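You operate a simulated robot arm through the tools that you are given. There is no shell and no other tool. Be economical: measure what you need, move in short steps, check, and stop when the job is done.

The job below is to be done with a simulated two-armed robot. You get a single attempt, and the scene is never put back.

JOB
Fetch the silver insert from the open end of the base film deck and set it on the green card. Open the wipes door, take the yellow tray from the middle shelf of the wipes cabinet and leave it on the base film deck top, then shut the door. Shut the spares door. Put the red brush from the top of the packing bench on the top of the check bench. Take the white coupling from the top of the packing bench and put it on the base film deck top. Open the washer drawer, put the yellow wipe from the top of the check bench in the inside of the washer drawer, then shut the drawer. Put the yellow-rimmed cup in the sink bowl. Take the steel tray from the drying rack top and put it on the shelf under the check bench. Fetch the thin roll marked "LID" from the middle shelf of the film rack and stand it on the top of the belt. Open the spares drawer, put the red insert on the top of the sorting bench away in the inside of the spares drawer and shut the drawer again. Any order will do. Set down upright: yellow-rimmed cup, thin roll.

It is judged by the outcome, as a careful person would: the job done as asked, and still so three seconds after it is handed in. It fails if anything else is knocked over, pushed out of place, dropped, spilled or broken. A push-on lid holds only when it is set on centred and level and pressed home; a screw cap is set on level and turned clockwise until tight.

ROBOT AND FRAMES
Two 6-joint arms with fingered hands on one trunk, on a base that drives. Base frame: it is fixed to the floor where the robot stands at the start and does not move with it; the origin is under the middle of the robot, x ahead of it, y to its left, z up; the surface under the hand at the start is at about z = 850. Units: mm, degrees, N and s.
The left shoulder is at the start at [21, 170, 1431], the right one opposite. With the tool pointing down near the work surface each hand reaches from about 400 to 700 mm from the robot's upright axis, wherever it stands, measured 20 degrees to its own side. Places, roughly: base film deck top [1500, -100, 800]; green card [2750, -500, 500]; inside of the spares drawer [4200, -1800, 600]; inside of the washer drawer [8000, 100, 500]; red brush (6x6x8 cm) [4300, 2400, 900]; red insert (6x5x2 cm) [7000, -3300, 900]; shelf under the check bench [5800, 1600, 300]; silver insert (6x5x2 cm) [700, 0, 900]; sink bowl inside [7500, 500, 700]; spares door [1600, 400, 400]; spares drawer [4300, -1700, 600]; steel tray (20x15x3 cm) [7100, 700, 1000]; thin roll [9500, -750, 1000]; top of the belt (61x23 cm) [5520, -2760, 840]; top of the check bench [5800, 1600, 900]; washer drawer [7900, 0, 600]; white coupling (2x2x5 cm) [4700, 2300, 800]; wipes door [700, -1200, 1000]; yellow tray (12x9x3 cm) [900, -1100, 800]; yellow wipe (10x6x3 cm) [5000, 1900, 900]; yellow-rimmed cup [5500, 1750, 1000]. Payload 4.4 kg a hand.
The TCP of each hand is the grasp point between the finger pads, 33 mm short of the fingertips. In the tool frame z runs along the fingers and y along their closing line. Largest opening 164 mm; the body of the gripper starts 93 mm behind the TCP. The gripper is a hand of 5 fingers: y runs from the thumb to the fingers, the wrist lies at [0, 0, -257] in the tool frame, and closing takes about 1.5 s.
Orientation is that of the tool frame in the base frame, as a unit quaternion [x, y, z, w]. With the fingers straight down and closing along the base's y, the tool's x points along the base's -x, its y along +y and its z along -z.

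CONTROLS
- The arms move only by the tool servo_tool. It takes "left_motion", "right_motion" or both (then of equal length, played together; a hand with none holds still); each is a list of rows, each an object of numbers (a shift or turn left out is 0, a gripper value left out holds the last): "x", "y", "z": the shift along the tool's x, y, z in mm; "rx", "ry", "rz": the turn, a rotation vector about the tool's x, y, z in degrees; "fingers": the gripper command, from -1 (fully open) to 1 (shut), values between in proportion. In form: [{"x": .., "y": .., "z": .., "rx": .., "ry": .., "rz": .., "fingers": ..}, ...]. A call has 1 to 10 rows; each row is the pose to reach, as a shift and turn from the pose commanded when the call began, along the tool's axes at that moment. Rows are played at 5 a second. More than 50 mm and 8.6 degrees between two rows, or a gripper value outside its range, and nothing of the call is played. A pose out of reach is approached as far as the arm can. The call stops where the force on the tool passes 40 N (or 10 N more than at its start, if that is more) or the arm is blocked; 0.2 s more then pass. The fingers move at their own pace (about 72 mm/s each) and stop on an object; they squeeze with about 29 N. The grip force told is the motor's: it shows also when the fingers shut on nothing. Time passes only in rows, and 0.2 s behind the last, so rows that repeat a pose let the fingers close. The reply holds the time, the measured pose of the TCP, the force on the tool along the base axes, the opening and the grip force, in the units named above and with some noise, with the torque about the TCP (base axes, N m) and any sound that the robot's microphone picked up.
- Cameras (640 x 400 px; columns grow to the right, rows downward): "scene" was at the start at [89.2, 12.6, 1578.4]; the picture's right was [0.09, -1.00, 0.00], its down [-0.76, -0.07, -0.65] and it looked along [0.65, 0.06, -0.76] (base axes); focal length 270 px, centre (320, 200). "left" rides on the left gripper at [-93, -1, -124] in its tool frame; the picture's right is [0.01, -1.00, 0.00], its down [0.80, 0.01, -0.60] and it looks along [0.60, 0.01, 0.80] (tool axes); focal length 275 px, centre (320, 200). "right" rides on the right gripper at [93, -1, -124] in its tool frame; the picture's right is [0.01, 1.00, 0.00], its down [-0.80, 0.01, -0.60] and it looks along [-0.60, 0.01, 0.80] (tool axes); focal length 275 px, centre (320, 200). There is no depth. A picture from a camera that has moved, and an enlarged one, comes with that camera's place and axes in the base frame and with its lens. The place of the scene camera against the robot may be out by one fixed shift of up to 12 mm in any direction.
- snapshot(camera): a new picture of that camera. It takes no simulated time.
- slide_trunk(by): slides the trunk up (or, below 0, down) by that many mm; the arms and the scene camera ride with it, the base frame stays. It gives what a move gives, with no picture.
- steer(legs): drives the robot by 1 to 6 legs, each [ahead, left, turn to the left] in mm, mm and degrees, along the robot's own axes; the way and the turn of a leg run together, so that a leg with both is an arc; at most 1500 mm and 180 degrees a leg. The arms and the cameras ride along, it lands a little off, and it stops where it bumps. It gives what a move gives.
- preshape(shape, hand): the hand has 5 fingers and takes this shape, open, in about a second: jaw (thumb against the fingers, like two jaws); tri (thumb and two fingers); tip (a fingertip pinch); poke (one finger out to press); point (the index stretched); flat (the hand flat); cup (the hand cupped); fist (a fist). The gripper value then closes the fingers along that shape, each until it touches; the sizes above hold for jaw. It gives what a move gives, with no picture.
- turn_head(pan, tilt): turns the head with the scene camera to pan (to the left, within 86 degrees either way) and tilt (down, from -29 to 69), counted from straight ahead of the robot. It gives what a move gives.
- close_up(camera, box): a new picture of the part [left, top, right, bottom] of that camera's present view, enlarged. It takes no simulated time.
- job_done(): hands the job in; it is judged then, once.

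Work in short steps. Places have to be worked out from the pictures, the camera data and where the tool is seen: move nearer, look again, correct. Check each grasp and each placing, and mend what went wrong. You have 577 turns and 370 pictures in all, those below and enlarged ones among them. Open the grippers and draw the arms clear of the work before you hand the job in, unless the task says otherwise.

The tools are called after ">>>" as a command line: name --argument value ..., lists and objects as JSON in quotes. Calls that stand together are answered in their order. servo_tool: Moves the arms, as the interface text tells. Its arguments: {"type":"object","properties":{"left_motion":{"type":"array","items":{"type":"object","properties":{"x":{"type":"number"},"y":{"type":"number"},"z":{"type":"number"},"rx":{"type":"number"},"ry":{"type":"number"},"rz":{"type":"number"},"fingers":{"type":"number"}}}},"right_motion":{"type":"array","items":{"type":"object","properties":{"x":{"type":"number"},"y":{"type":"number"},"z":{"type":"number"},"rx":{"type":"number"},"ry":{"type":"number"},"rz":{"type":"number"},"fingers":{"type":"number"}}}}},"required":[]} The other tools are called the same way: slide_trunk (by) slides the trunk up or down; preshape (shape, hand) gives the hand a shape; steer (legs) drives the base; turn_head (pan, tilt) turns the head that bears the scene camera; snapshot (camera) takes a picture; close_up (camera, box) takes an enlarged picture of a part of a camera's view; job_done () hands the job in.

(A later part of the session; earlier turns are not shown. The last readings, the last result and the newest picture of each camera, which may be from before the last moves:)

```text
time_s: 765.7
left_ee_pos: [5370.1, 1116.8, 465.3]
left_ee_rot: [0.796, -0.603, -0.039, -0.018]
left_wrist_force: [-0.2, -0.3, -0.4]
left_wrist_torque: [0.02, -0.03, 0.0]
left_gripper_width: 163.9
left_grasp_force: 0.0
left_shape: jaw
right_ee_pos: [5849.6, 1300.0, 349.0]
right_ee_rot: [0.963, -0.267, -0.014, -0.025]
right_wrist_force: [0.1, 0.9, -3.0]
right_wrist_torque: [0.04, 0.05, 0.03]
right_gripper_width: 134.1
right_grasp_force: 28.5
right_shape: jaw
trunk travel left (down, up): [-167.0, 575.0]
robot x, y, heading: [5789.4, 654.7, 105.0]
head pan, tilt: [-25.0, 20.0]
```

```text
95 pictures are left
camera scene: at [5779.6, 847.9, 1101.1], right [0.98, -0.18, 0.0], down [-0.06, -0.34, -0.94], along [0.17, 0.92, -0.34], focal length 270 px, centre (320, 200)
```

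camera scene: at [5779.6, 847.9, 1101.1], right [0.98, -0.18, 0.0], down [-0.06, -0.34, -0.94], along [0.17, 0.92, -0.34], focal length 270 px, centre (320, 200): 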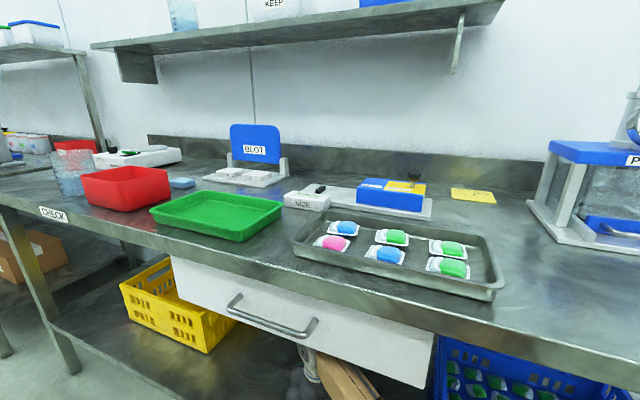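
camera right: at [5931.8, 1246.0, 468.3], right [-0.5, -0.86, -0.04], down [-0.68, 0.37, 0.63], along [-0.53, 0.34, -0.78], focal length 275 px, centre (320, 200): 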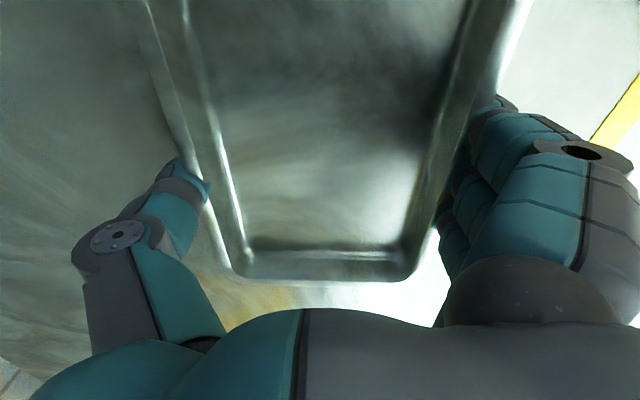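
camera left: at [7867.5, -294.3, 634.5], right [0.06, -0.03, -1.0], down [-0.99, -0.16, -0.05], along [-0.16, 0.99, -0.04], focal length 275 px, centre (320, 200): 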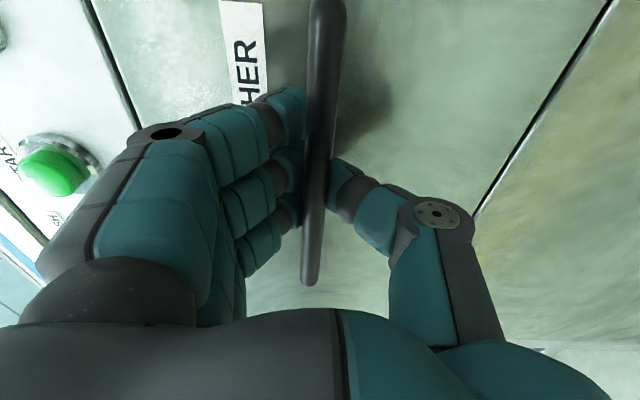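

No contact so far. I go 35 mm deeper, then lower onto the shelf.

>>> steer --legs '[[25, -25, 0]]'

>>> slide_trunk --by -20

>>> slide_trunk --by -20

```text
time_s: 766.6
left_ee_pos: [5387.2, 1148.2, 465.0]
left_ee_rot: [0.797, -0.603, -0.04, -0.019]
left_wrist_force: [0.4, -1.1, -0.3]
left_wrist_torque: [0.01, 0.0, 0.04]
left_gripper_width: 163.8
left_grasp_force: 0.0
left_shape: jaw
right_ee_pos: [5865.4, 1329.7, 348.5]
right_ee_rot: [0.964, -0.266, -0.015, -0.024]
right_wrist_force: [-0.2, 0.3, -3.5]
right_wrist_torque: [0.0, 0.0, 0.0]
right_gripper_width: 134.5
right_grasp_force: 29.1
right_shape: jaw
trunk travel left (down, up): [-167.0, 575.0]
robot x, y, heading: [5805.5, 683.9, 104.5]
head pan, tilt: [-25.0, 20.0]
```

```text
time_s: 767.1
left_ee_pos: [5386.8, 1147.7, 448.7]
left_ee_rot: [0.796, -0.603, -0.038, -0.018]
left_wrist_force: [-0.5, -0.4, -0.3]
left_wrist_torque: [-0.01, 0.02, -0.02]
left_gripper_width: 163.9
left_grasp_force: 0.0
left_shape: jaw
right_ee_pos: [5866.7, 1330.0, 335.9]
right_ee_rot: [0.964, -0.264, -0.012, -0.023]
right_wrist_force: [2.2, -6.1, 15.8]
right_wrist_torque: [-1.42, 0.27, 0.17]
right_gripper_width: 133.9
right_grasp_force: 28.8
right_shape: jaw
trunk travel left (down, up): [-150.0, 592.0]
robot x, y, heading: [5804.8, 686.7, 105.1]
head pan, tilt: [-25.0, 20.0]
stopped: the force on the tool passed its limit at 48 N (the readings are from after the stop); the commanded pose is now the measured one
```

```text
time_s: 767.5
left_ee_pos: [5387.6, 1148.2, 443.6]
left_ee_rot: [0.797, -0.603, -0.038, -0.018]
left_wrist_force: [-0.5, -0.1, 0.1]
left_wrist_torque: [0.03, 0.03, -0.03]
left_gripper_width: 163.9
left_grasp_force: 0.0
left_shape: jaw
right_ee_pos: [5866.1, 1330.9, 335.6]
right_ee_rot: [0.964, -0.264, -0.012, -0.023]
right_wrist_force: [2.2, -5.4, 19.0]
right_wrist_torque: [-1.66, 0.25, 0.21]
right_gripper_width: 133.8
right_grasp_force: 28.7
right_shape: jaw
trunk travel left (down, up): [-147.0, 595.0]
robot x, y, heading: [5808.2, 683.7, 104.9]
head pan, tilt: [-25.0, 20.0]
stopped: the force on the tool passed its limit at 52 N (the readings are from after the stop); the commanded pose is now the measured one
```

Contact at TCP 336: the tray is on the shelf (z≈302). I ease up and release.

>>> slide_trunk --by 3

>>> servo_tool --right_motion '[{"fingers": -0.75}, {"fingers": -0.85}, {"fingers": -1}, {"fingers": -1}, {"fingers": -1}]'

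>>> snapshot --camera "right"

```text
time_s: 768.0
left_ee_pos: [5388.5, 1147.8, 445.5]
left_ee_rot: [0.796, -0.604, -0.036, -0.017]
left_wrist_force: [0.1, 0.3, 0.3]
left_wrist_torque: [0.0, -0.01, -0.01]
left_gripper_width: 163.9
left_grasp_force: 0.1
left_shape: jaw
right_ee_pos: [5866.1, 1331.3, 336.3]
right_ee_rot: [0.964, -0.264, -0.012, -0.024]
right_wrist_force: [-0.5, -0.8, 2.7]
right_wrist_torque: [-0.31, 0.3, -0.11]
right_gripper_width: 133.8
right_grasp_force: 28.5
right_shape: jaw
trunk travel left (down, up): [-150.0, 592.0]
robot x, y, heading: [5807.2, 684.9, 105.0]
head pan, tilt: [-25.0, 20.0]
```

```text
time_s: 769.2
left_ee_pos: [5388.3, 1148.3, 445.6]
left_ee_rot: [0.797, -0.603, -0.037, -0.016]
left_wrist_force: [-0.6, -0.2, 0.8]
left_wrist_torque: [-0.02, 0.02, 0.01]
left_gripper_width: 163.8
left_grasp_force: 0.0
left_shape: jaw
right_ee_pos: [5866.8, 1332.0, 336.1]
right_ee_rot: [0.964, -0.263, -0.012, -0.024]
right_wrist_force: [1.1, 0.9, 1.8]
right_wrist_torque: [-0.17, 0.0, 0.1]
right_gripper_width: 163.7
right_grasp_force: 0.1
right_shape: jaw
trunk travel left (down, up): [-150.0, 592.0]
robot x, y, heading: [5803.3, 680.3, 104.8]
head pan, tilt: [-25.0, 20.0]
```

```text
94 pictures are left
camera right: at [5949.4, 1278.6, 456.4], right [-0.5, -0.87, -0.04], down [-0.69, 0.37, 0.63], along [-0.53, 0.34, -0.78], focal length 275 px, centre (320, 200)
```

right: 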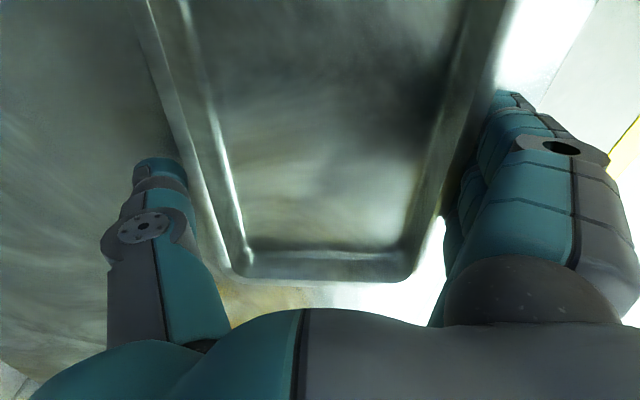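

Released. I raise carefully (the drawer is just above the wrist).

>>> slide_trunk --by 28

>>> slide_trunk --by 14

>>> snapshot --camera "right"

```text
time_s: 769.9
left_ee_pos: [5387.6, 1148.4, 473.4]
left_ee_rot: [0.797, -0.603, -0.036, -0.016]
left_wrist_force: [-0.2, -0.1, -0.2]
left_wrist_torque: [0.0, -0.01, -0.02]
left_gripper_width: 164.0
left_grasp_force: 0.0
left_shape: jaw
right_ee_pos: [5866.6, 1330.8, 362.7]
right_ee_rot: [0.964, -0.263, -0.012, -0.023]
right_wrist_force: [0.1, -0.3, -0.3]
right_wrist_torque: [0.02, -0.01, -0.01]
right_gripper_width: 163.8
right_grasp_force: 0.1
right_shape: jaw
trunk travel left (down, up): [-178.0, 564.0]
robot x, y, heading: [5805.8, 682.1, 104.9]
head pan, tilt: [-25.0, 20.0]
```

```text
time_s: 770.5
left_ee_pos: [5387.7, 1147.4, 487.0]
left_ee_rot: [0.797, -0.603, -0.036, -0.017]
left_wrist_force: [-0.2, -0.5, -0.2]
left_wrist_torque: [0.0, -0.01, -0.02]
left_gripper_width: 163.9
left_grasp_force: 0.2
left_shape: jaw
right_ee_pos: [5867.7, 1331.4, 378.6]
right_ee_rot: [0.964, -0.263, -0.011, -0.023]
right_wrist_force: [0.1, -0.3, 0.2]
right_wrist_torque: [0.0, -0.01, 0.0]
right_gripper_width: 163.9
right_grasp_force: 0.1
right_shape: jaw
trunk travel left (down, up): [-192.0, 550.0]
robot x, y, heading: [5812.0, 682.4, 104.8]
head pan, tilt: [-25.0, 20.0]
```

```text
93 pictures are left
camera right: at [5949.4, 1278.5, 497.8], right [-0.5, -0.87, -0.04], down [-0.69, 0.37, 0.63], along [-0.53, 0.34, -0.78], focal length 275 px, centre (320, 200)
```

right: 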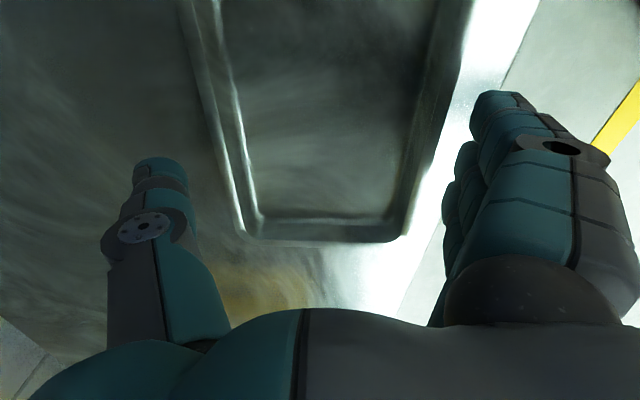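

No contact with the drawer. I raise 8 more, then back straight out.

>>> slide_trunk --by 10

>>> steer --legs '[[-210, 213, 0]]'

>>> steer --legs '[[-350, 355, 0]]'

>>> turn_head --pan -40 --tilt 25

>>> snapshot --camera "scene"

```text
time_s: 771.1
left_ee_pos: [5386.3, 1149.1, 496.1]
left_ee_rot: [0.796, -0.603, -0.035, -0.016]
left_wrist_force: [-0.3, 0.9, 0.2]
left_wrist_torque: [0.03, 0.01, 0.0]
left_gripper_width: 163.8
left_grasp_force: 0.2
left_shape: jaw
right_ee_pos: [5866.3, 1329.2, 384.5]
right_ee_rot: [0.964, -0.264, -0.01, -0.018]
right_wrist_force: [0.1, 0.0, -0.2]
right_wrist_torque: [-0.02, 0.02, 0.01]
right_gripper_width: 163.9
right_grasp_force: 0.0
right_shape: jaw
trunk travel left (down, up): [-202.0, 540.0]
robot x, y, heading: [5807.8, 685.4, 104.9]
head pan, tilt: [-25.0, 20.0]
```

```text
time_s: 773.2
left_ee_pos: [5229.8, 892.0, 497.6]
left_ee_rot: [0.796, -0.604, -0.036, -0.016]
left_wrist_force: [0.1, 0.0, -0.7]
left_wrist_torque: [-0.01, -0.02, 0.01]
left_gripper_width: 163.9
left_grasp_force: 0.1
left_shape: jaw
right_ee_pos: [5708.2, 1074.0, 388.4]
right_ee_rot: [0.964, -0.265, -0.012, -0.023]
right_wrist_force: [-0.3, -0.4, 0.3]
right_wrist_torque: [0.02, -0.01, 0.0]
right_gripper_width: 163.7
right_grasp_force: 0.1
right_shape: jaw
trunk travel left (down, up): [-202.0, 540.0]
robot x, y, heading: [5649.7, 430.9, 104.9]
head pan, tilt: [-25.0, 20.0]
```

```text
time_s: 776.1
left_ee_pos: [4981.5, 463.0, 498.5]
left_ee_rot: [0.796, -0.605, -0.037, -0.017]
left_wrist_force: [-0.5, 0.5, 0.1]
left_wrist_torque: [0.0, 0.03, -0.01]
left_gripper_width: 163.9
left_grasp_force: 0.1
left_shape: jaw
right_ee_pos: [5461.0, 644.3, 388.8]
right_ee_rot: [0.964, -0.265, -0.012, -0.023]
right_wrist_force: [0.8, -0.6, -1.2]
right_wrist_torque: [-0.01, -0.03, -0.02]
right_gripper_width: 163.8
right_grasp_force: 0.1
right_shape: jaw
trunk travel left (down, up): [-202.0, 540.0]
robot x, y, heading: [5402.0, -2.8, 104.7]
head pan, tilt: [-25.0, 20.0]
```

```text
time_s: 776.9
left_ee_pos: [4982.5, 462.7, 498.5]
left_ee_rot: [0.796, -0.604, -0.037, -0.017]
left_wrist_force: [0.0, -0.4, 0.6]
left_wrist_torque: [0.0, 0.01, 0.04]
left_gripper_width: 163.8
left_grasp_force: 0.0
left_shape: jaw
right_ee_pos: [5461.5, 645.9, 388.4]
right_ee_rot: [0.964, -0.264, -0.012, -0.023]
right_wrist_force: [-0.5, -0.1, -0.2]
right_wrist_torque: [0.0, 0.01, 0.0]
right_gripper_width: 163.9
right_grasp_force: 0.1
right_shape: jaw
trunk travel left (down, up): [-202.0, 540.0]
robot x, y, heading: [5398.3, 0.6, 104.7]
head pan, tilt: [-40.0, 25.0]
```

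```text
92 pictures are left
camera scene: at [5417.2, 170.3, 1129.4], right [0.91, -0.43, 0.0], down [-0.18, -0.38, -0.91], along [0.39, 0.82, -0.42], focal length 270 px, centre (320, 200)
```

scene: 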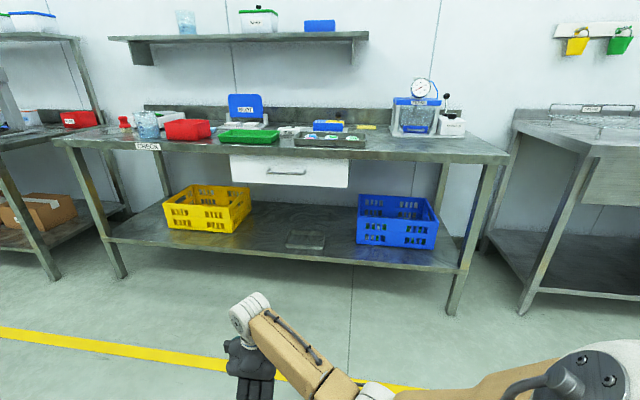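

The steel tray lies on the lower shelf. Next, the film rack: restore the right hand, raise up, turn square and travel along the aisle.

>>> slide_trunk --by 400

>>> servo_tool --right_motion '[{"rz": 7.5, "z": -20}, {"rz": 15, "z": -40}, {"rz": 22.5, "z": -60}, {"rz": 30, "z": -80}, {"rz": 37.5, "z": -100}, {"rz": 45, "z": -120}]'

>>> slide_trunk --by 140

>>> steer --legs '[[0, 0, -44.7], [0, -1400, 0], [0, -1400, 0], [0, -1000, 0]]'

>>> turn_head --pan 0 --tilt 20

>>> snapshot --camera "scene"

```text
time_s: 780.7
left_ee_pos: [4983.0, 463.2, 898.7]
left_ee_rot: [0.796, -0.604, -0.037, -0.017]
left_wrist_force: [0.3, 0.0, -0.8]
left_wrist_torque: [0.04, 0.01, 0.02]
left_gripper_width: 164.0
left_grasp_force: 0.0
left_shape: jaw
right_ee_pos: [5461.6, 646.4, 789.0]
right_ee_rot: [0.964, -0.265, -0.012, -0.024]
right_wrist_force: [0.2, -0.3, -0.2]
right_wrist_torque: [0.02, 0.0, 0.05]
right_gripper_width: 163.9
right_grasp_force: 0.0
right_shape: jaw
trunk travel left (down, up): [-602.0, 140.0]
robot x, y, heading: [5401.2, -1.6, 104.7]
head pan, tilt: [-40.0, 25.0]
```

```text
time_s: 782.1
left_ee_pos: [4982.1, 462.5, 899.5]
left_ee_rot: [0.796, -0.604, -0.037, -0.017]
left_wrist_force: [0.5, 0.9, 0.0]
left_wrist_torque: [0.01, -0.01, 0.03]
left_gripper_width: 163.9
left_grasp_force: 0.0
left_shape: jaw
right_ee_pos: [5461.7, 639.7, 909.8]
right_ee_rot: [0.789, -0.614, -0.02, -0.017]
right_wrist_force: [0.4, -1.2, -0.4]
right_wrist_torque: [0.04, -0.02, 0.01]
right_gripper_width: 164.1
right_grasp_force: 0.1
right_shape: jaw
trunk travel left (down, up): [-602.0, 140.0]
robot x, y, heading: [5396.7, -2.4, 104.7]
head pan, tilt: [-40.0, 25.0]
```

```text
time_s: 783.8
left_ee_pos: [4982.5, 464.0, 1039.0]
left_ee_rot: [0.796, -0.604, -0.036, -0.017]
left_wrist_force: [1.3, -0.2, -0.2]
left_wrist_torque: [0.0, 0.02, 0.02]
left_gripper_width: 163.8
left_grasp_force: 0.1
left_shape: jaw
right_ee_pos: [5462.7, 639.6, 1049.0]
right_ee_rot: [0.789, -0.614, -0.02, -0.016]
right_wrist_force: [-0.6, 1.1, -0.1]
right_wrist_torque: [-0.01, 0.02, 0.0]
right_gripper_width: 163.9
right_grasp_force: 0.0
right_shape: jaw
trunk travel left (down, up): [-742.0, 0.0]
robot x, y, heading: [5396.3, -1.7, 105.0]
head pan, tilt: [-40.0, 25.0]
```

```text
time_s: 804.2
left_ee_pos: [8723.8, -1312.4, 1038.3]
left_ee_rot: [-0.501, 0.865, 0.027, 0.03]
left_wrist_force: [0.1, -0.5, 0.0]
left_wrist_torque: [0.02, 0.04, -0.01]
left_gripper_width: 163.9
left_grasp_force: 0.1
left_shape: jaw
right_ee_pos: [9186.9, -1531.1, 1049.1]
right_ee_rot: [-0.492, 0.87, 0.012, 0.023]
right_wrist_force: [0.1, -0.2, -0.1]
right_wrist_torque: [0.02, 0.02, 0.0]
right_gripper_width: 163.5
right_grasp_force: 0.0
right_shape: jaw
trunk travel left (down, up): [-742.0, 0.0]
robot x, y, heading: [8685.5, -1937.8, 59.3]
head pan, tilt: [-40.0, 25.0]
```

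```text
time_s: 805.2
left_ee_pos: [8724.9, -1311.3, 1039.4]
left_ee_rot: [-0.501, 0.865, 0.027, 0.03]
left_wrist_force: [-0.2, 0.4, 0.3]
left_wrist_torque: [0.03, 0.0, 0.01]
left_gripper_width: 164.0
left_grasp_force: 0.0
left_shape: jaw
right_ee_pos: [9187.1, -1530.3, 1048.3]
right_ee_rot: [-0.492, 0.87, 0.012, 0.023]
right_wrist_force: [-0.2, -0.7, -0.4]
right_wrist_torque: [0.04, -0.01, 0.02]
right_gripper_width: 163.7
right_grasp_force: 0.0
right_shape: jaw
trunk travel left (down, up): [-742.0, 0.0]
robot x, y, heading: [8682.6, -1936.1, 59.5]
head pan, tilt: [0.0, 20.0]
```

```text
91 pictures are left
camera scene: at [8739.0, -1841.1, 1681.9], right [0.86, -0.51, 0.0], down [-0.18, -0.29, -0.94], along [0.48, 0.81, -0.34], focal length 270 px, centre (320, 200)
```

scene: 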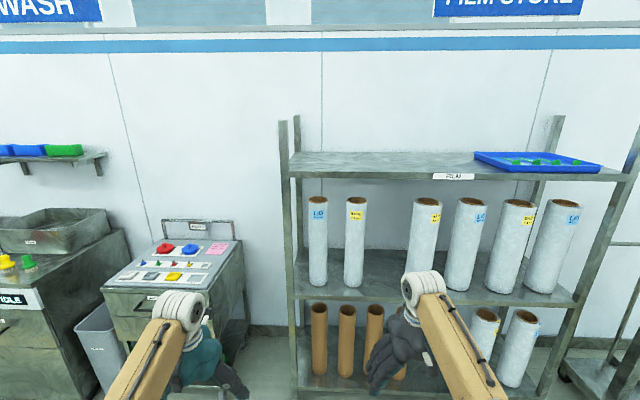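

>>> close_up --camera "scene" --box '[280, 180, 600, 310]'

```text
2.00 times, centred on (440, 245) of scene
camera zoom: at [8739.0, -1841.1, 1681.9], right [0.86, -0.51, 0.0], down [-0.18, -0.29, -0.94], along [0.48, 0.81, -0.34], focal length 541 px, centre (80, 110)
```

zoom: 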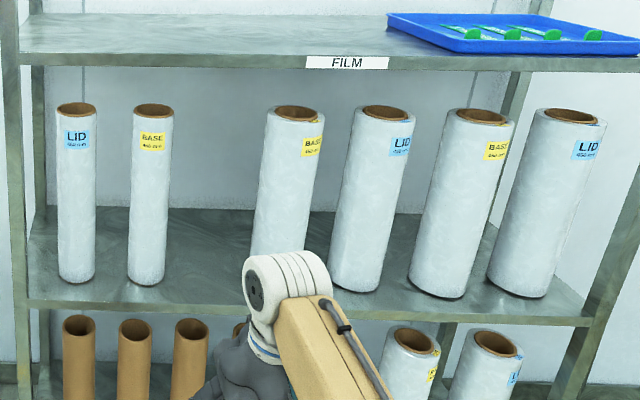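

The thin LID roll is the leftmost on the middle shelf. I tuck the right arm aside and pitch the left hand forward to grasp the roll horizontally.

>>> servo_tool --right_motion '[{"x": 20, "y": -38}, {"x": 45, "y": -74}, {"x": 72, "y": -110}, {"x": 102, "y": -144}, {"x": 134, "y": -178}, {"x": 168, "y": -210}, {"x": 203, "y": -240}, {"x": 240, "y": -268}, {"x": 276, "y": -291}, {"x": 276, "y": -291}]' --left_motion '[{"x": -20, "z": 8, "ry": -8.5}, {"x": -40, "z": 16, "ry": -17}, {"x": -60, "z": 24, "ry": -25.5}, {"x": -80, "z": 32, "ry": -34}, {"x": -100, "z": 40, "ry": -42.5}, {"x": -120, "z": 48, "ry": -51}, {"x": -140, "z": 56, "ry": -59.5}, {"x": -150, "z": 64, "ry": -68}, {"x": -160, "z": 72, "ry": -76.5}, {"x": -170, "z": 75, "ry": -85}]'

>>> steer --legs '[[100, -250, 0]]'

>>> snapshot --camera "scene"

>>> snapshot --camera "left"

```text
time_s: 807.5
left_ee_pos: [8806.9, -1161.4, 963.9]
left_ee_rot: [-0.358, 0.623, 0.357, 0.597]
left_wrist_force: [-8.9, -7.7, -16.7]
left_wrist_torque: [1.25, -0.96, -0.18]
left_gripper_width: 163.9
left_grasp_force: 0.1
left_shape: jaw
left hand out of reach, approached as far as the arm can: row 9
right_ee_pos: [9295.4, -1912.0, 1033.0]
right_ee_rot: [-0.492, 0.87, 0.012, 0.022]
right_wrist_force: [2.2, 1.4, -1.5]
right_wrist_torque: [-0.13, 0.21, 0.0]
right_gripper_width: 163.7
right_grasp_force: 0.1
right_shape: jaw
trunk travel left (down, up): [-742.0, 0.0]
robot x, y, heading: [8684.1, -1935.2, 59.3]
head pan, tilt: [0.0, 20.0]
```

```text
time_s: 809.3
left_ee_pos: [9079.8, -1196.9, 977.0]
left_ee_rot: [-0.349, 0.618, 0.357, 0.607]
left_wrist_force: [-0.2, -0.6, 0.6]
left_wrist_torque: [0.03, -0.02, 0.0]
left_gripper_width: 164.0
left_grasp_force: 0.0
left_shape: jaw
right_ee_pos: [9555.1, -1958.8, 1035.1]
right_ee_rot: [-0.487, 0.873, 0.012, 0.023]
right_wrist_force: [0.0, -0.5, -0.1]
right_wrist_torque: [-0.02, 0.04, -0.02]
right_gripper_width: 164.1
right_grasp_force: 0.0
right_shape: jaw
trunk travel left (down, up): [-742.0, 0.0]
robot x, y, heading: [8946.6, -1974.6, 58.8]
head pan, tilt: [0.0, 20.0]
```

```text
89 pictures are left
camera scene: at [9003.0, -1880.3, 1681.8], right [0.86, -0.52, 0.0], down [-0.18, -0.29, -0.94], along [0.49, 0.8, -0.34], focal length 270 px, centre (320, 200)
```

scene: 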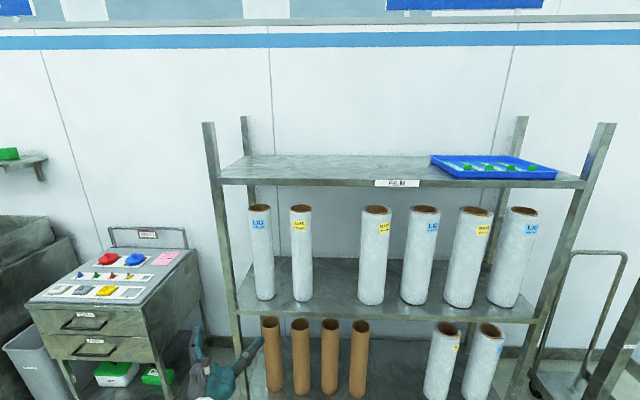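

```text
88 pictures are left
camera left: at [9019.5, -1306.1, 1071.3], right [0.86, -0.5, -0.03], down [-0.33, -0.51, -0.8], along [0.38, 0.7, -0.61], focal length 275 px, centre (320, 200)
```

left: 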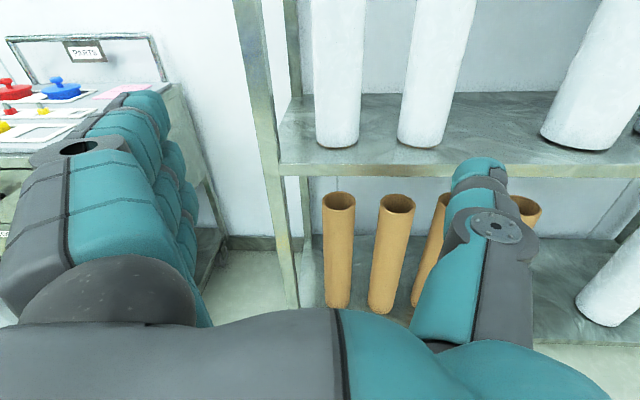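

The roll's base is at (9334, -819, 785); a rack post is close on its left. I yaw the hand 15° to come in from the right, lower 18, open, and approach.

>>> servo_tool --left_motion '[{"rx": -5, "x": 6, "fingers": -1}, {"rx": -10, "x": 12}, {"rx": -15, "x": 18}, {"rx": -15, "x": 18}]'

>>> steer --legs '[[260, -30, 0]]'

>>> snapshot --camera "left"

```text
time_s: 810.3
left_ee_pos: [9074.1, -1209.3, 976.4]
left_ee_rot: [-0.426, 0.566, 0.435, 0.556]
left_wrist_force: [0.3, 0.0, 0.2]
left_wrist_torque: [0.01, -0.03, 0.02]
left_gripper_width: 163.9
left_grasp_force: 0.0
left_shape: jaw
left hand out of reach, approached as far as the arm can: row 2, 3, 4
right_ee_pos: [9554.2, -1959.0, 1035.8]
right_ee_rot: [-0.488, 0.873, 0.011, 0.024]
right_wrist_force: [0.2, 0.6, 0.6]
right_wrist_torque: [-0.04, 0.01, 0.03]
right_gripper_width: 163.9
right_grasp_force: 0.0
right_shape: jaw
trunk travel left (down, up): [-742.0, 0.0]
robot x, y, heading: [8945.7, -1974.6, 58.8]
head pan, tilt: [0.0, 20.0]
```

```text
time_s: 812.2
left_ee_pos: [9226.7, -1000.4, 976.4]
left_ee_rot: [-0.426, 0.566, 0.435, 0.556]
left_wrist_force: [0.3, 0.9, 0.4]
left_wrist_torque: [0.0, -0.01, 0.01]
left_gripper_width: 163.8
left_grasp_force: 0.1
left_shape: jaw
right_ee_pos: [9712.1, -1748.0, 1035.3]
right_ee_rot: [-0.49, 0.871, 0.012, 0.024]
right_wrist_force: [0.5, 0.2, -0.7]
right_wrist_torque: [-0.01, 0.02, 0.02]
right_gripper_width: 164.1
right_grasp_force: 0.1
right_shape: jaw
trunk travel left (down, up): [-742.0, 0.0]
robot x, y, heading: [9102.2, -1771.1, 59.2]
head pan, tilt: [0.0, 20.0]
```

```text
87 pictures are left
camera left: at [9198.2, -1120.5, 1069.8], right [0.97, -0.26, -0.03], down [-0.18, -0.58, -0.8], along [0.19, 0.78, -0.6], focal length 275 px, centre (320, 200)
```

left: 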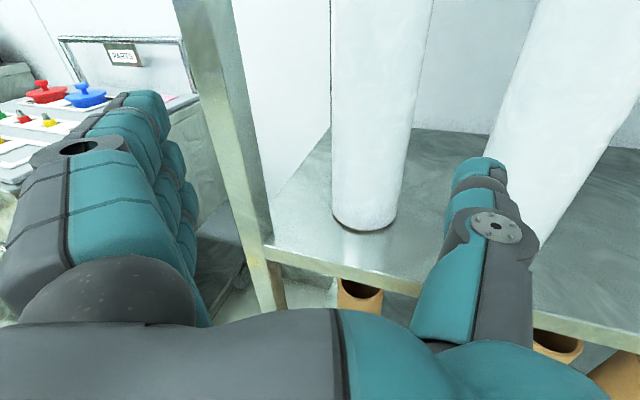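

The fingers must pass between post and roll: I narrow to 110 mm, shift right 56, then advance along the hand's axis.

>>> servo_tool --left_motion '[{"fingers": -0.34}, {"fingers": -0.34}, {"fingers": -0.34}, {"fingers": -0.34}]'

>>> steer --legs '[[15, -54, 0], [120, 34, 0]]'

>>> snapshot --camera "left"

```text
time_s: 813.2
left_ee_pos: [9226.8, -1000.6, 975.6]
left_ee_rot: [-0.427, 0.565, 0.436, 0.555]
left_wrist_force: [-0.9, 0.0, -0.3]
left_wrist_torque: [0.0, -0.04, -0.03]
left_gripper_width: 110.7
left_grasp_force: 0.1
left_shape: jaw
right_ee_pos: [9711.0, -1747.6, 1036.2]
right_ee_rot: [-0.491, 0.871, 0.012, 0.023]
right_wrist_force: [0.4, -0.2, -0.4]
right_wrist_torque: [-0.01, 0.0, 0.01]
right_gripper_width: 163.8
right_grasp_force: 0.0
right_shape: jaw
trunk travel left (down, up): [-742.0, 0.0]
robot x, y, heading: [9104.8, -1765.8, 59.3]
head pan, tilt: [0.0, 20.0]
```

```text
time_s: 815.0
left_ee_pos: [9308.7, -896.2, 976.0]
left_ee_rot: [-0.428, 0.565, 0.436, 0.555]
left_wrist_force: [0.4, 0.8, -0.3]
left_wrist_torque: [0.0, 0.0, -0.06]
left_gripper_width: 110.5
left_grasp_force: 0.1
left_shape: jaw
right_ee_pos: [9795.4, -1643.0, 1035.7]
right_ee_rot: [-0.492, 0.87, 0.012, 0.024]
right_wrist_force: [1.4, -0.2, 0.2]
right_wrist_torque: [-0.01, 0.01, -0.03]
right_gripper_width: 164.0
right_grasp_force: 0.1
right_shape: jaw
trunk travel left (down, up): [-742.0, 0.0]
robot x, y, heading: [9190.2, -1663.6, 59.2]
head pan, tilt: [0.0, 20.0]
```

```text
86 pictures are left
camera left: at [9280.5, -1016.9, 1069.6], right [0.97, -0.25, -0.03], down [-0.18, -0.58, -0.8], along [0.19, 0.78, -0.6], focal length 275 px, centre (320, 200)
```

left: 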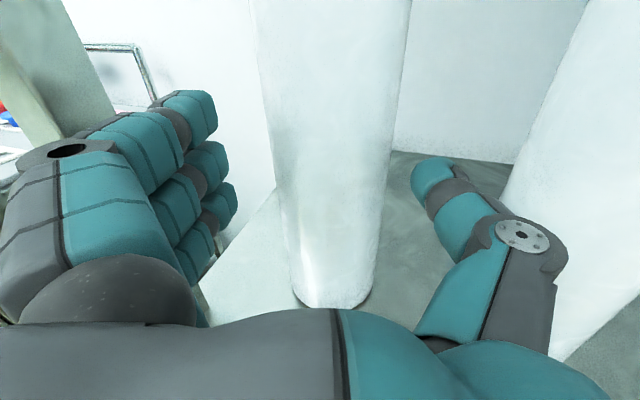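

The roll is centred between fingers and thumb, 80 mm ahead. I advance 72 and look.

>>> steer --legs '[[70, 19, 0]]'

>>> snapshot --camera "left"

```text
time_s: 816.0
left_ee_pos: [9329.1, -825.5, 973.9]
left_ee_rot: [-0.428, 0.566, 0.436, 0.554]
left_wrist_force: [0.6, -0.5, -0.1]
left_wrist_torque: [0.04, -0.02, -0.03]
left_gripper_width: 110.5
left_grasp_force: 0.0
left_shape: jaw
right_ee_pos: [9816.7, -1571.5, 1034.7]
right_ee_rot: [-0.492, 0.87, 0.012, 0.023]
right_wrist_force: [0.3, 1.7, -0.4]
right_wrist_torque: [-0.09, 0.01, -0.01]
right_gripper_width: 163.9
right_grasp_force: 0.1
right_shape: jaw
trunk travel left (down, up): [-742.0, 0.0]
robot x, y, heading: [9206.9, -1595.3, 59.4]
head pan, tilt: [0.0, 20.0]
```

```text
85 pictures are left
camera left: at [9300.1, -945.9, 1068.6], right [0.97, -0.25, -0.03], down [-0.18, -0.58, -0.8], along [0.18, 0.78, -0.6], focal length 275 px, centre (320, 200)
```

left: 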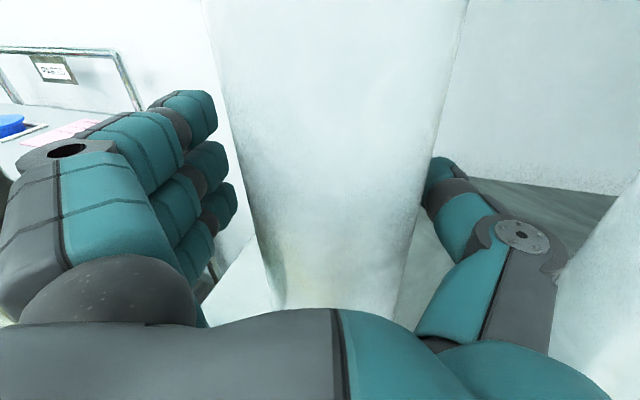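

The roll is between the fingers; I close.

>>> servo_tool --left_motion '[{"fingers": 0}, {"fingers": 0.3}, {"fingers": 0.6}, {"fingers": 1}, {"fingers": 1}, {"fingers": 1}]'

>>> snapshot --camera "left"

```text
time_s: 817.4
left_ee_pos: [9328.1, -827.8, 976.4]
left_ee_rot: [-0.427, 0.565, 0.436, 0.555]
left_wrist_force: [-0.7, 1.1, 0.3]
left_wrist_torque: [-0.05, -0.14, 0.05]
left_gripper_width: 86.3
left_grasp_force: 29.5
left_shape: jaw
right_ee_pos: [9816.2, -1573.0, 1035.4]
right_ee_rot: [-0.492, 0.87, 0.012, 0.023]
right_wrist_force: [0.5, -0.8, -0.5]
right_wrist_torque: [-0.01, 0.02, -0.01]
right_gripper_width: 163.8
right_grasp_force: 0.0
right_shape: jaw
trunk travel left (down, up): [-742.0, 0.0]
robot x, y, heading: [9206.2, -1594.2, 59.3]
head pan, tilt: [0.0, 20.0]
```

```text
84 pictures are left
camera left: at [9299.5, -947.7, 1070.2], right [0.97, -0.25, -0.03], down [-0.18, -0.58, -0.8], along [0.18, 0.78, -0.6], focal length 275 px, centre (320, 200)
```

left: 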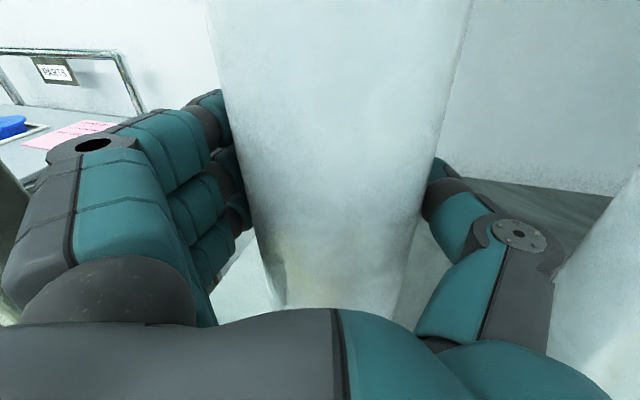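

Gripped (86 mm). I lift it 15 mm with the arm.

>>> servo_tool --left_motion '[{"x": -6}, {"x": -12}, {"x": -18}, {"x": -18}]'

>>> snapshot --camera "scene"

```text
time_s: 818.4
left_ee_pos: [9328.4, -828.4, 991.6]
left_ee_rot: [-0.428, 0.565, 0.436, 0.554]
left_wrist_force: [0.2, -0.4, -9.4]
left_wrist_torque: [-0.05, 0.09, 0.02]
left_gripper_width: 86.2
left_grasp_force: 29.1
left_shape: jaw
right_ee_pos: [9816.6, -1572.8, 1035.7]
right_ee_rot: [-0.492, 0.87, 0.012, 0.023]
right_wrist_force: [0.5, 0.1, 0.2]
right_wrist_torque: [-0.04, -0.02, -0.01]
right_gripper_width: 163.8
right_grasp_force: 0.1
right_shape: jaw
trunk travel left (down, up): [-742.0, 0.0]
robot x, y, heading: [9207.5, -1595.3, 59.6]
head pan, tilt: [0.0, 20.0]
```

```text
83 pictures are left
camera scene: at [9262.8, -1498.3, 1681.8], right [0.86, -0.51, 0.0], down [-0.17, -0.3, -0.94], along [0.48, 0.81, -0.34], focal length 270 px, centre (320, 200)
```

scene: 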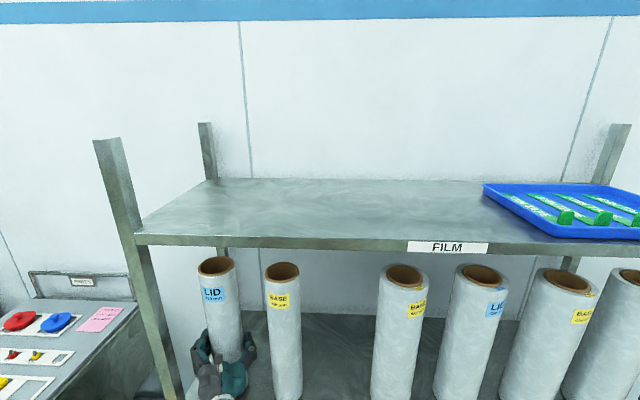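

Lifted, about 0.95 kg, marked LID. I back out along the hand's axis, then further into the aisle.

>>> steer --legs '[[-241, -66, 0]]'

>>> steer --legs '[[-700, 0, 0]]'

>>> snapshot --camera "scene"

```text
time_s: 820.3
left_ee_pos: [9260.1, -1073.9, 994.5]
left_ee_rot: [-0.428, 0.565, 0.436, 0.555]
left_wrist_force: [-0.9, 0.3, -9.2]
left_wrist_torque: [-0.04, 0.09, -0.03]
left_gripper_width: 86.3
left_grasp_force: 29.1
left_shape: jaw
right_ee_pos: [9746.9, -1819.2, 1034.4]
right_ee_rot: [-0.492, 0.87, 0.012, 0.023]
right_wrist_force: [-0.8, 0.4, 0.2]
right_wrist_torque: [0.01, -0.03, -0.03]
right_gripper_width: 163.9
right_grasp_force: 0.1
right_shape: jaw
trunk travel left (down, up): [-742.0, 0.0]
robot x, y, heading: [9141.0, -1837.6, 59.3]
head pan, tilt: [0.0, 20.0]
```

```text
time_s: 824.1
left_ee_pos: [8901.6, -1682.1, 994.7]
left_ee_rot: [-0.427, 0.566, 0.436, 0.554]
left_wrist_force: [-0.8, -0.1, -8.7]
left_wrist_torque: [-0.01, 0.04, -0.01]
left_gripper_width: 86.3
left_grasp_force: 28.8
left_shape: jaw
right_ee_pos: [9387.5, -2430.4, 1035.4]
right_ee_rot: [-0.49, 0.871, 0.012, 0.023]
right_wrist_force: [-0.4, -0.1, -0.1]
right_wrist_torque: [-0.03, -0.02, 0.03]
right_gripper_width: 163.8
right_grasp_force: 0.0
right_shape: jaw
trunk travel left (down, up): [-742.0, 0.0]
robot x, y, heading: [8782.5, -2447.8, 59.0]
head pan, tilt: [0.0, 20.0]
```

```text
82 pictures are left
camera scene: at [8832.7, -2354.1, 1681.8], right [0.86, -0.51, 0.0], down [-0.18, -0.29, -0.94], along [0.48, 0.81, -0.34], focal length 270 px, centre (320, 200)
```

scene: 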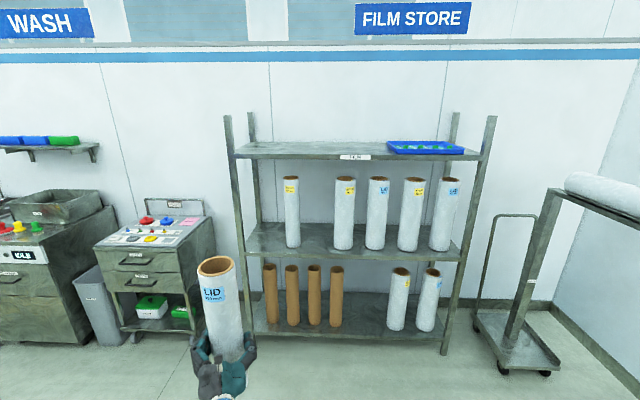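

The roll is secure. I travel along the aisle to opposite the belt and turn to face it.

>>> steer --legs '[[0, 1250, 0], [0, 1200, 0], [0, 0, -179]]'

>>> turn_head --pan 0 --tilt 28

>>> snapshot --camera "scene"

```text
time_s: 843.4
left_ee_pos: [6578.3, -1912.5, 992.4]
left_ee_rot: [0.571, 0.421, -0.559, 0.429]
left_wrist_force: [-0.4, 0.0, -10.2]
left_wrist_torque: [0.03, -0.13, -0.01]
left_gripper_width: 85.9
left_grasp_force: 28.8
left_shape: jaw
right_ee_pos: [6109.1, -1153.9, 1036.6]
right_ee_rot: [0.876, 0.481, -0.024, 0.012]
right_wrist_force: [-0.6, 0.0, 0.0]
right_wrist_torque: [0.0, -0.03, 0.02]
right_gripper_width: 163.9
right_grasp_force: 0.1
right_shape: jaw
trunk travel left (down, up): [-742.0, 0.0]
robot x, y, heading: [6718.2, -1146.0, -122.1]
head pan, tilt: [0.0, 20.0]
```

```text
time_s: 844.0
left_ee_pos: [6578.4, -1912.4, 992.8]
left_ee_rot: [0.571, 0.421, -0.558, 0.429]
left_wrist_force: [-0.5, -0.7, -9.9]
left_wrist_torque: [0.05, -0.1, 0.02]
left_gripper_width: 86.0
left_grasp_force: 29.0
left_shape: jaw
right_ee_pos: [6109.0, -1154.3, 1034.7]
right_ee_rot: [0.876, 0.481, -0.023, 0.011]
right_wrist_force: [0.0, -0.4, 0.5]
right_wrist_torque: [-0.01, 0.02, 0.01]
right_gripper_width: 163.8
right_grasp_force: 0.1
right_shape: jaw
trunk travel left (down, up): [-742.0, 0.0]
robot x, y, heading: [6717.3, -1149.2, -122.0]
head pan, tilt: [0.0, 28.0]
```

```text
81 pictures are left
camera scene: at [6662.7, -1229.4, 1668.9], right [-0.85, 0.53, 0.0], down [0.25, 0.4, -0.88], along [-0.47, -0.75, -0.47], focal length 270 px, centre (320, 200)
```

scene: 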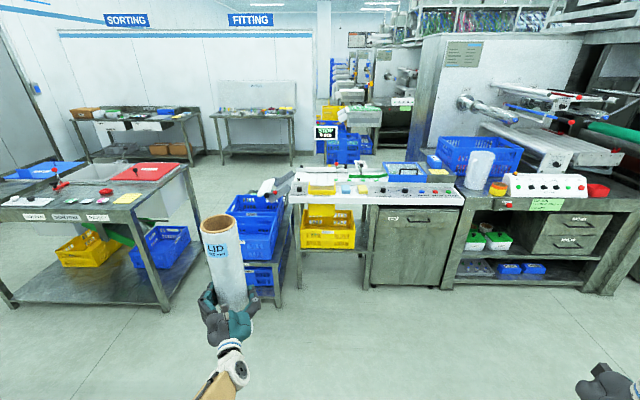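

>>> close_up --camera "scene" --box '[240, 130, 480, 250]'

>>> close_up --camera "scene" --box '[0, 140, 210, 250]'

```text
2.67 times, centred on (360, 190) of scene
camera zoom: at [6662.7, -1229.4, 1668.9], right [-0.85, 0.53, 0.0], down [0.25, 0.4, -0.88], along [-0.47, -0.75, -0.47], focal length 721 px, centre (213, 227)
```

zoom: 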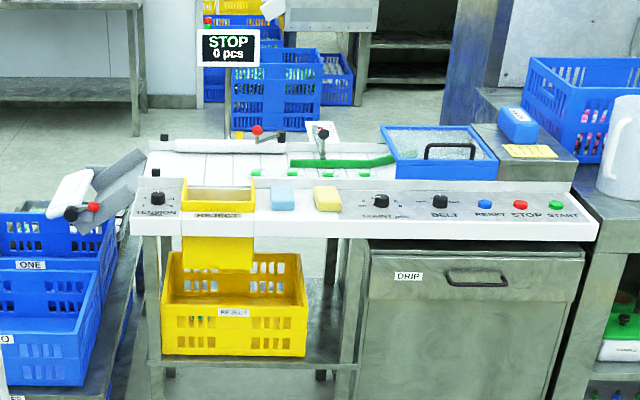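

```text
3.05 times, centred on (105, 195) of scene
camera zoom: at [6662.7, -1229.4, 1668.9], right [-0.85, 0.53, 0.0], down [0.25, 0.4, -0.88], along [-0.47, -0.75, -0.47], focal length 824 px, centre (975, 215)
```

zoom: 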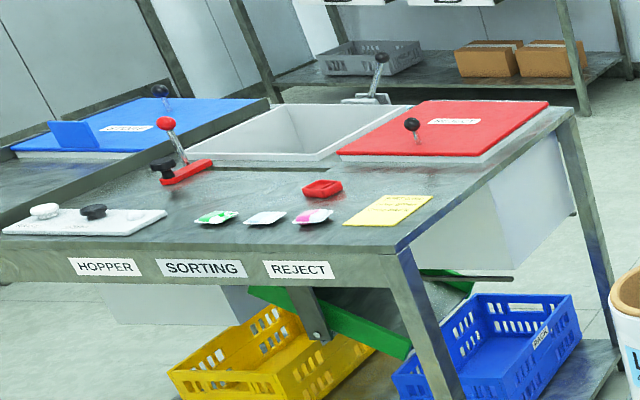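

The belt runs behind the front control strip; free surface is near a≈6300, b≈370. I need the roll's bottom above the strip, so I test raising the left hand.

>>> servo_tool --left_motion '[{"x": -25}, {"x": -50}, {"x": -75}, {"x": -100}, {"x": -100}]'

```text
time_s: 845.2
left_ee_pos: [6575.2, -1915.1, 1092.5]
left_ee_rot: [0.571, 0.422, -0.558, 0.429]
left_wrist_force: [0.1, -0.4, -9.6]
left_wrist_torque: [0.01, -0.07, -0.01]
left_gripper_width: 86.0
left_grasp_force: 29.0
left_shape: jaw
right_ee_pos: [6109.7, -1156.2, 1036.2]
right_ee_rot: [0.876, 0.481, -0.024, 0.012]
right_wrist_force: [-0.3, -0.1, -0.3]
right_wrist_torque: [0.03, 0.04, 0.0]
right_gripper_width: 163.9
right_grasp_force: 0.1
right_shape: jaw
trunk travel left (down, up): [-742.0, 0.0]
robot x, y, heading: [6714.8, -1147.8, -121.9]
head pan, tilt: [0.0, 28.0]
```

It reaches 1092, so the roll's bottom is near 900. I drive toward the belt in stages.

>>> steer --legs '[[800, -310, 0]]'

>>> turn_head --pan 10 --tilt 40

>>> snapshot --camera "scene"

>>> snapshot --camera "left"

```text
time_s: 849.9
left_ee_pos: [5878.0, -2437.7, 1091.0]
left_ee_rot: [0.571, 0.421, -0.56, 0.429]
left_wrist_force: [0.5, -0.4, -10.1]
left_wrist_torque: [-0.02, -0.1, 0.0]
left_gripper_width: 85.8
left_grasp_force: 29.1
left_shape: jaw
right_ee_pos: [5413.4, -1679.5, 1035.3]
right_ee_rot: [0.877, 0.481, -0.023, 0.011]
right_wrist_force: [-0.5, 0.3, -0.2]
right_wrist_torque: [-0.03, -0.03, -0.01]
right_gripper_width: 163.6
right_grasp_force: 0.1
right_shape: jaw
trunk travel left (down, up): [-742.0, 0.0]
robot x, y, heading: [6018.8, -1674.2, -122.3]
head pan, tilt: [0.0, 28.0]
```

```text
time_s: 850.6
left_ee_pos: [5879.4, -2438.5, 1091.6]
left_ee_rot: [0.572, 0.421, -0.559, 0.428]
left_wrist_force: [0.3, 0.3, -9.0]
left_wrist_torque: [0.02, -0.11, 0.01]
left_gripper_width: 86.0
left_grasp_force: 29.2
left_shape: jaw
right_ee_pos: [5414.2, -1678.3, 1035.2]
right_ee_rot: [0.876, 0.481, -0.023, 0.012]
right_wrist_force: [0.4, 0.5, -0.3]
right_wrist_torque: [0.02, 0.02, -0.01]
right_gripper_width: 163.9
right_grasp_force: 0.2
right_shape: jaw
trunk travel left (down, up): [-742.0, 0.0]
robot x, y, heading: [6022.2, -1675.4, -122.0]
head pan, tilt: [10.0, 40.0]
```

```text
78 pictures are left
camera scene: at [5984.3, -1755.6, 1650.4], right [-0.93, 0.38, 0.0], down [0.24, 0.6, -0.77], along [-0.29, -0.71, -0.64], focal length 270 px, centre (320, 200)
```

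scene: 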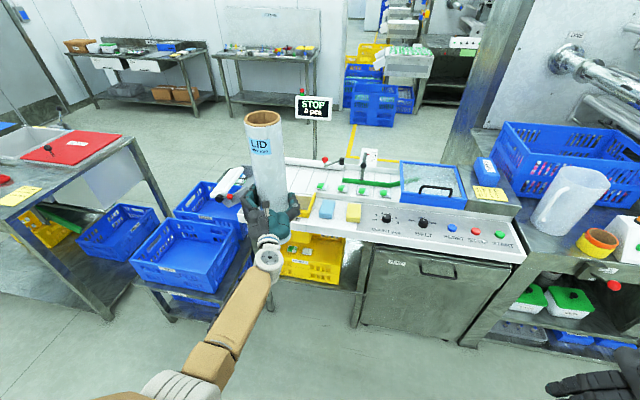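

```text
77 pictures are left
camera left: at [5910.0, -2319.1, 1185.8], right [-0.96, 0.28, -0.03], down [0.19, 0.57, -0.8], along [-0.2, -0.77, -0.61], focal length 275 px, centre (320, 200)
```

left: 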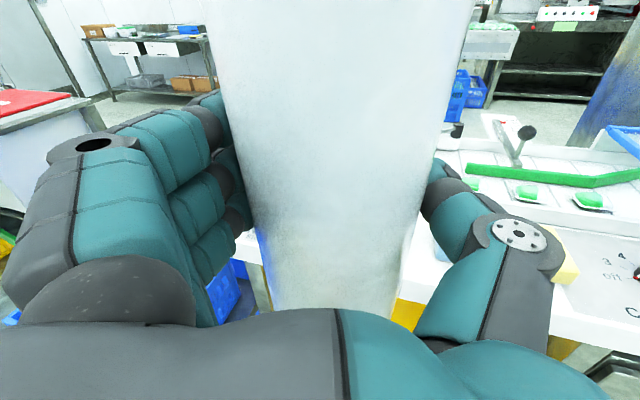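

The roll is in line with the free part of the belt (packs lie further right). I raise 20 more and advance 300.

>>> servo_tool --left_motion '[{"x": -12}, {"x": -22}]'

>>> steer --legs '[[290, 20, 0]]'

>>> snapshot --camera "scene"

>>> snapshot --camera "left"

```text
time_s: 851.2
left_ee_pos: [5878.2, -2437.2, 1113.4]
left_ee_rot: [0.571, 0.421, -0.559, 0.429]
left_wrist_force: [0.2, 0.6, -10.6]
left_wrist_torque: [-0.02, -0.11, -0.03]
left_gripper_width: 85.9
left_grasp_force: 28.9
left_shape: jaw
right_ee_pos: [5412.3, -1678.7, 1035.1]
right_ee_rot: [0.876, 0.481, -0.024, 0.013]
right_wrist_force: [0.5, 0.9, -0.3]
right_wrist_torque: [-0.04, -0.01, -0.02]
right_gripper_width: 163.9
right_grasp_force: 0.0
right_shape: jaw
trunk travel left (down, up): [-742.0, 0.0]
robot x, y, heading: [6020.8, -1673.8, -122.0]
head pan, tilt: [10.0, 40.0]
```

```text
time_s: 853.2
left_ee_pos: [5735.1, -2698.5, 1112.7]
left_ee_rot: [0.573, 0.419, -0.56, 0.427]
left_wrist_force: [-0.3, -0.3, -8.7]
left_wrist_torque: [0.02, -0.07, 0.03]
left_gripper_width: 85.8
left_grasp_force: 29.1
left_shape: jaw
right_ee_pos: [5273.7, -1937.9, 1035.0]
right_ee_rot: [0.877, 0.479, -0.022, 0.012]
right_wrist_force: [0.1, -0.8, 0.6]
right_wrist_torque: [0.05, 0.0, 0.0]
right_gripper_width: 163.8
right_grasp_force: 0.0
right_shape: jaw
trunk travel left (down, up): [-742.0, 0.0]
robot x, y, heading: [5882.0, -1937.9, -122.3]
head pan, tilt: [10.0, 40.0]
```

```text
76 pictures are left
camera scene: at [5843.6, -2017.0, 1650.3], right [-0.93, 0.38, 0.0], down [0.24, 0.6, -0.76], along [-0.29, -0.71, -0.64], focal length 270 px, centre (320, 200)
```

scene: 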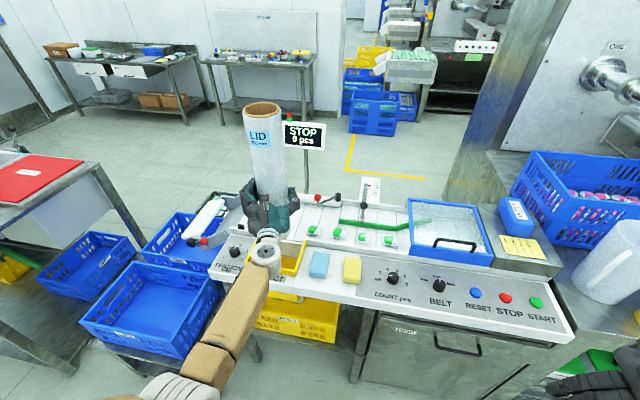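

```text
75 pictures are left
camera left: at [5767.2, -2579.7, 1207.8], right [-0.96, 0.28, -0.03], down [0.19, 0.57, -0.8], along [-0.21, -0.77, -0.61], focal length 275 px, centre (320, 200)
```

left: 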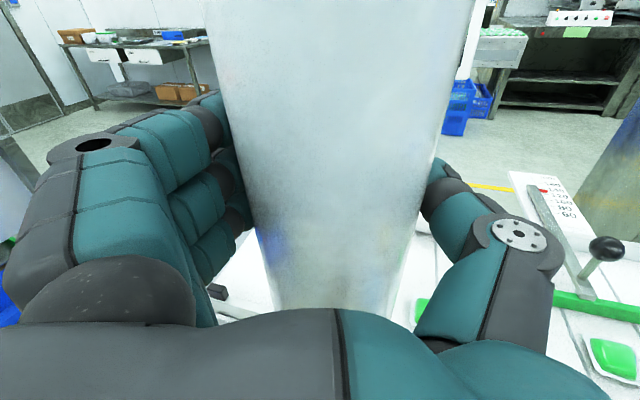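

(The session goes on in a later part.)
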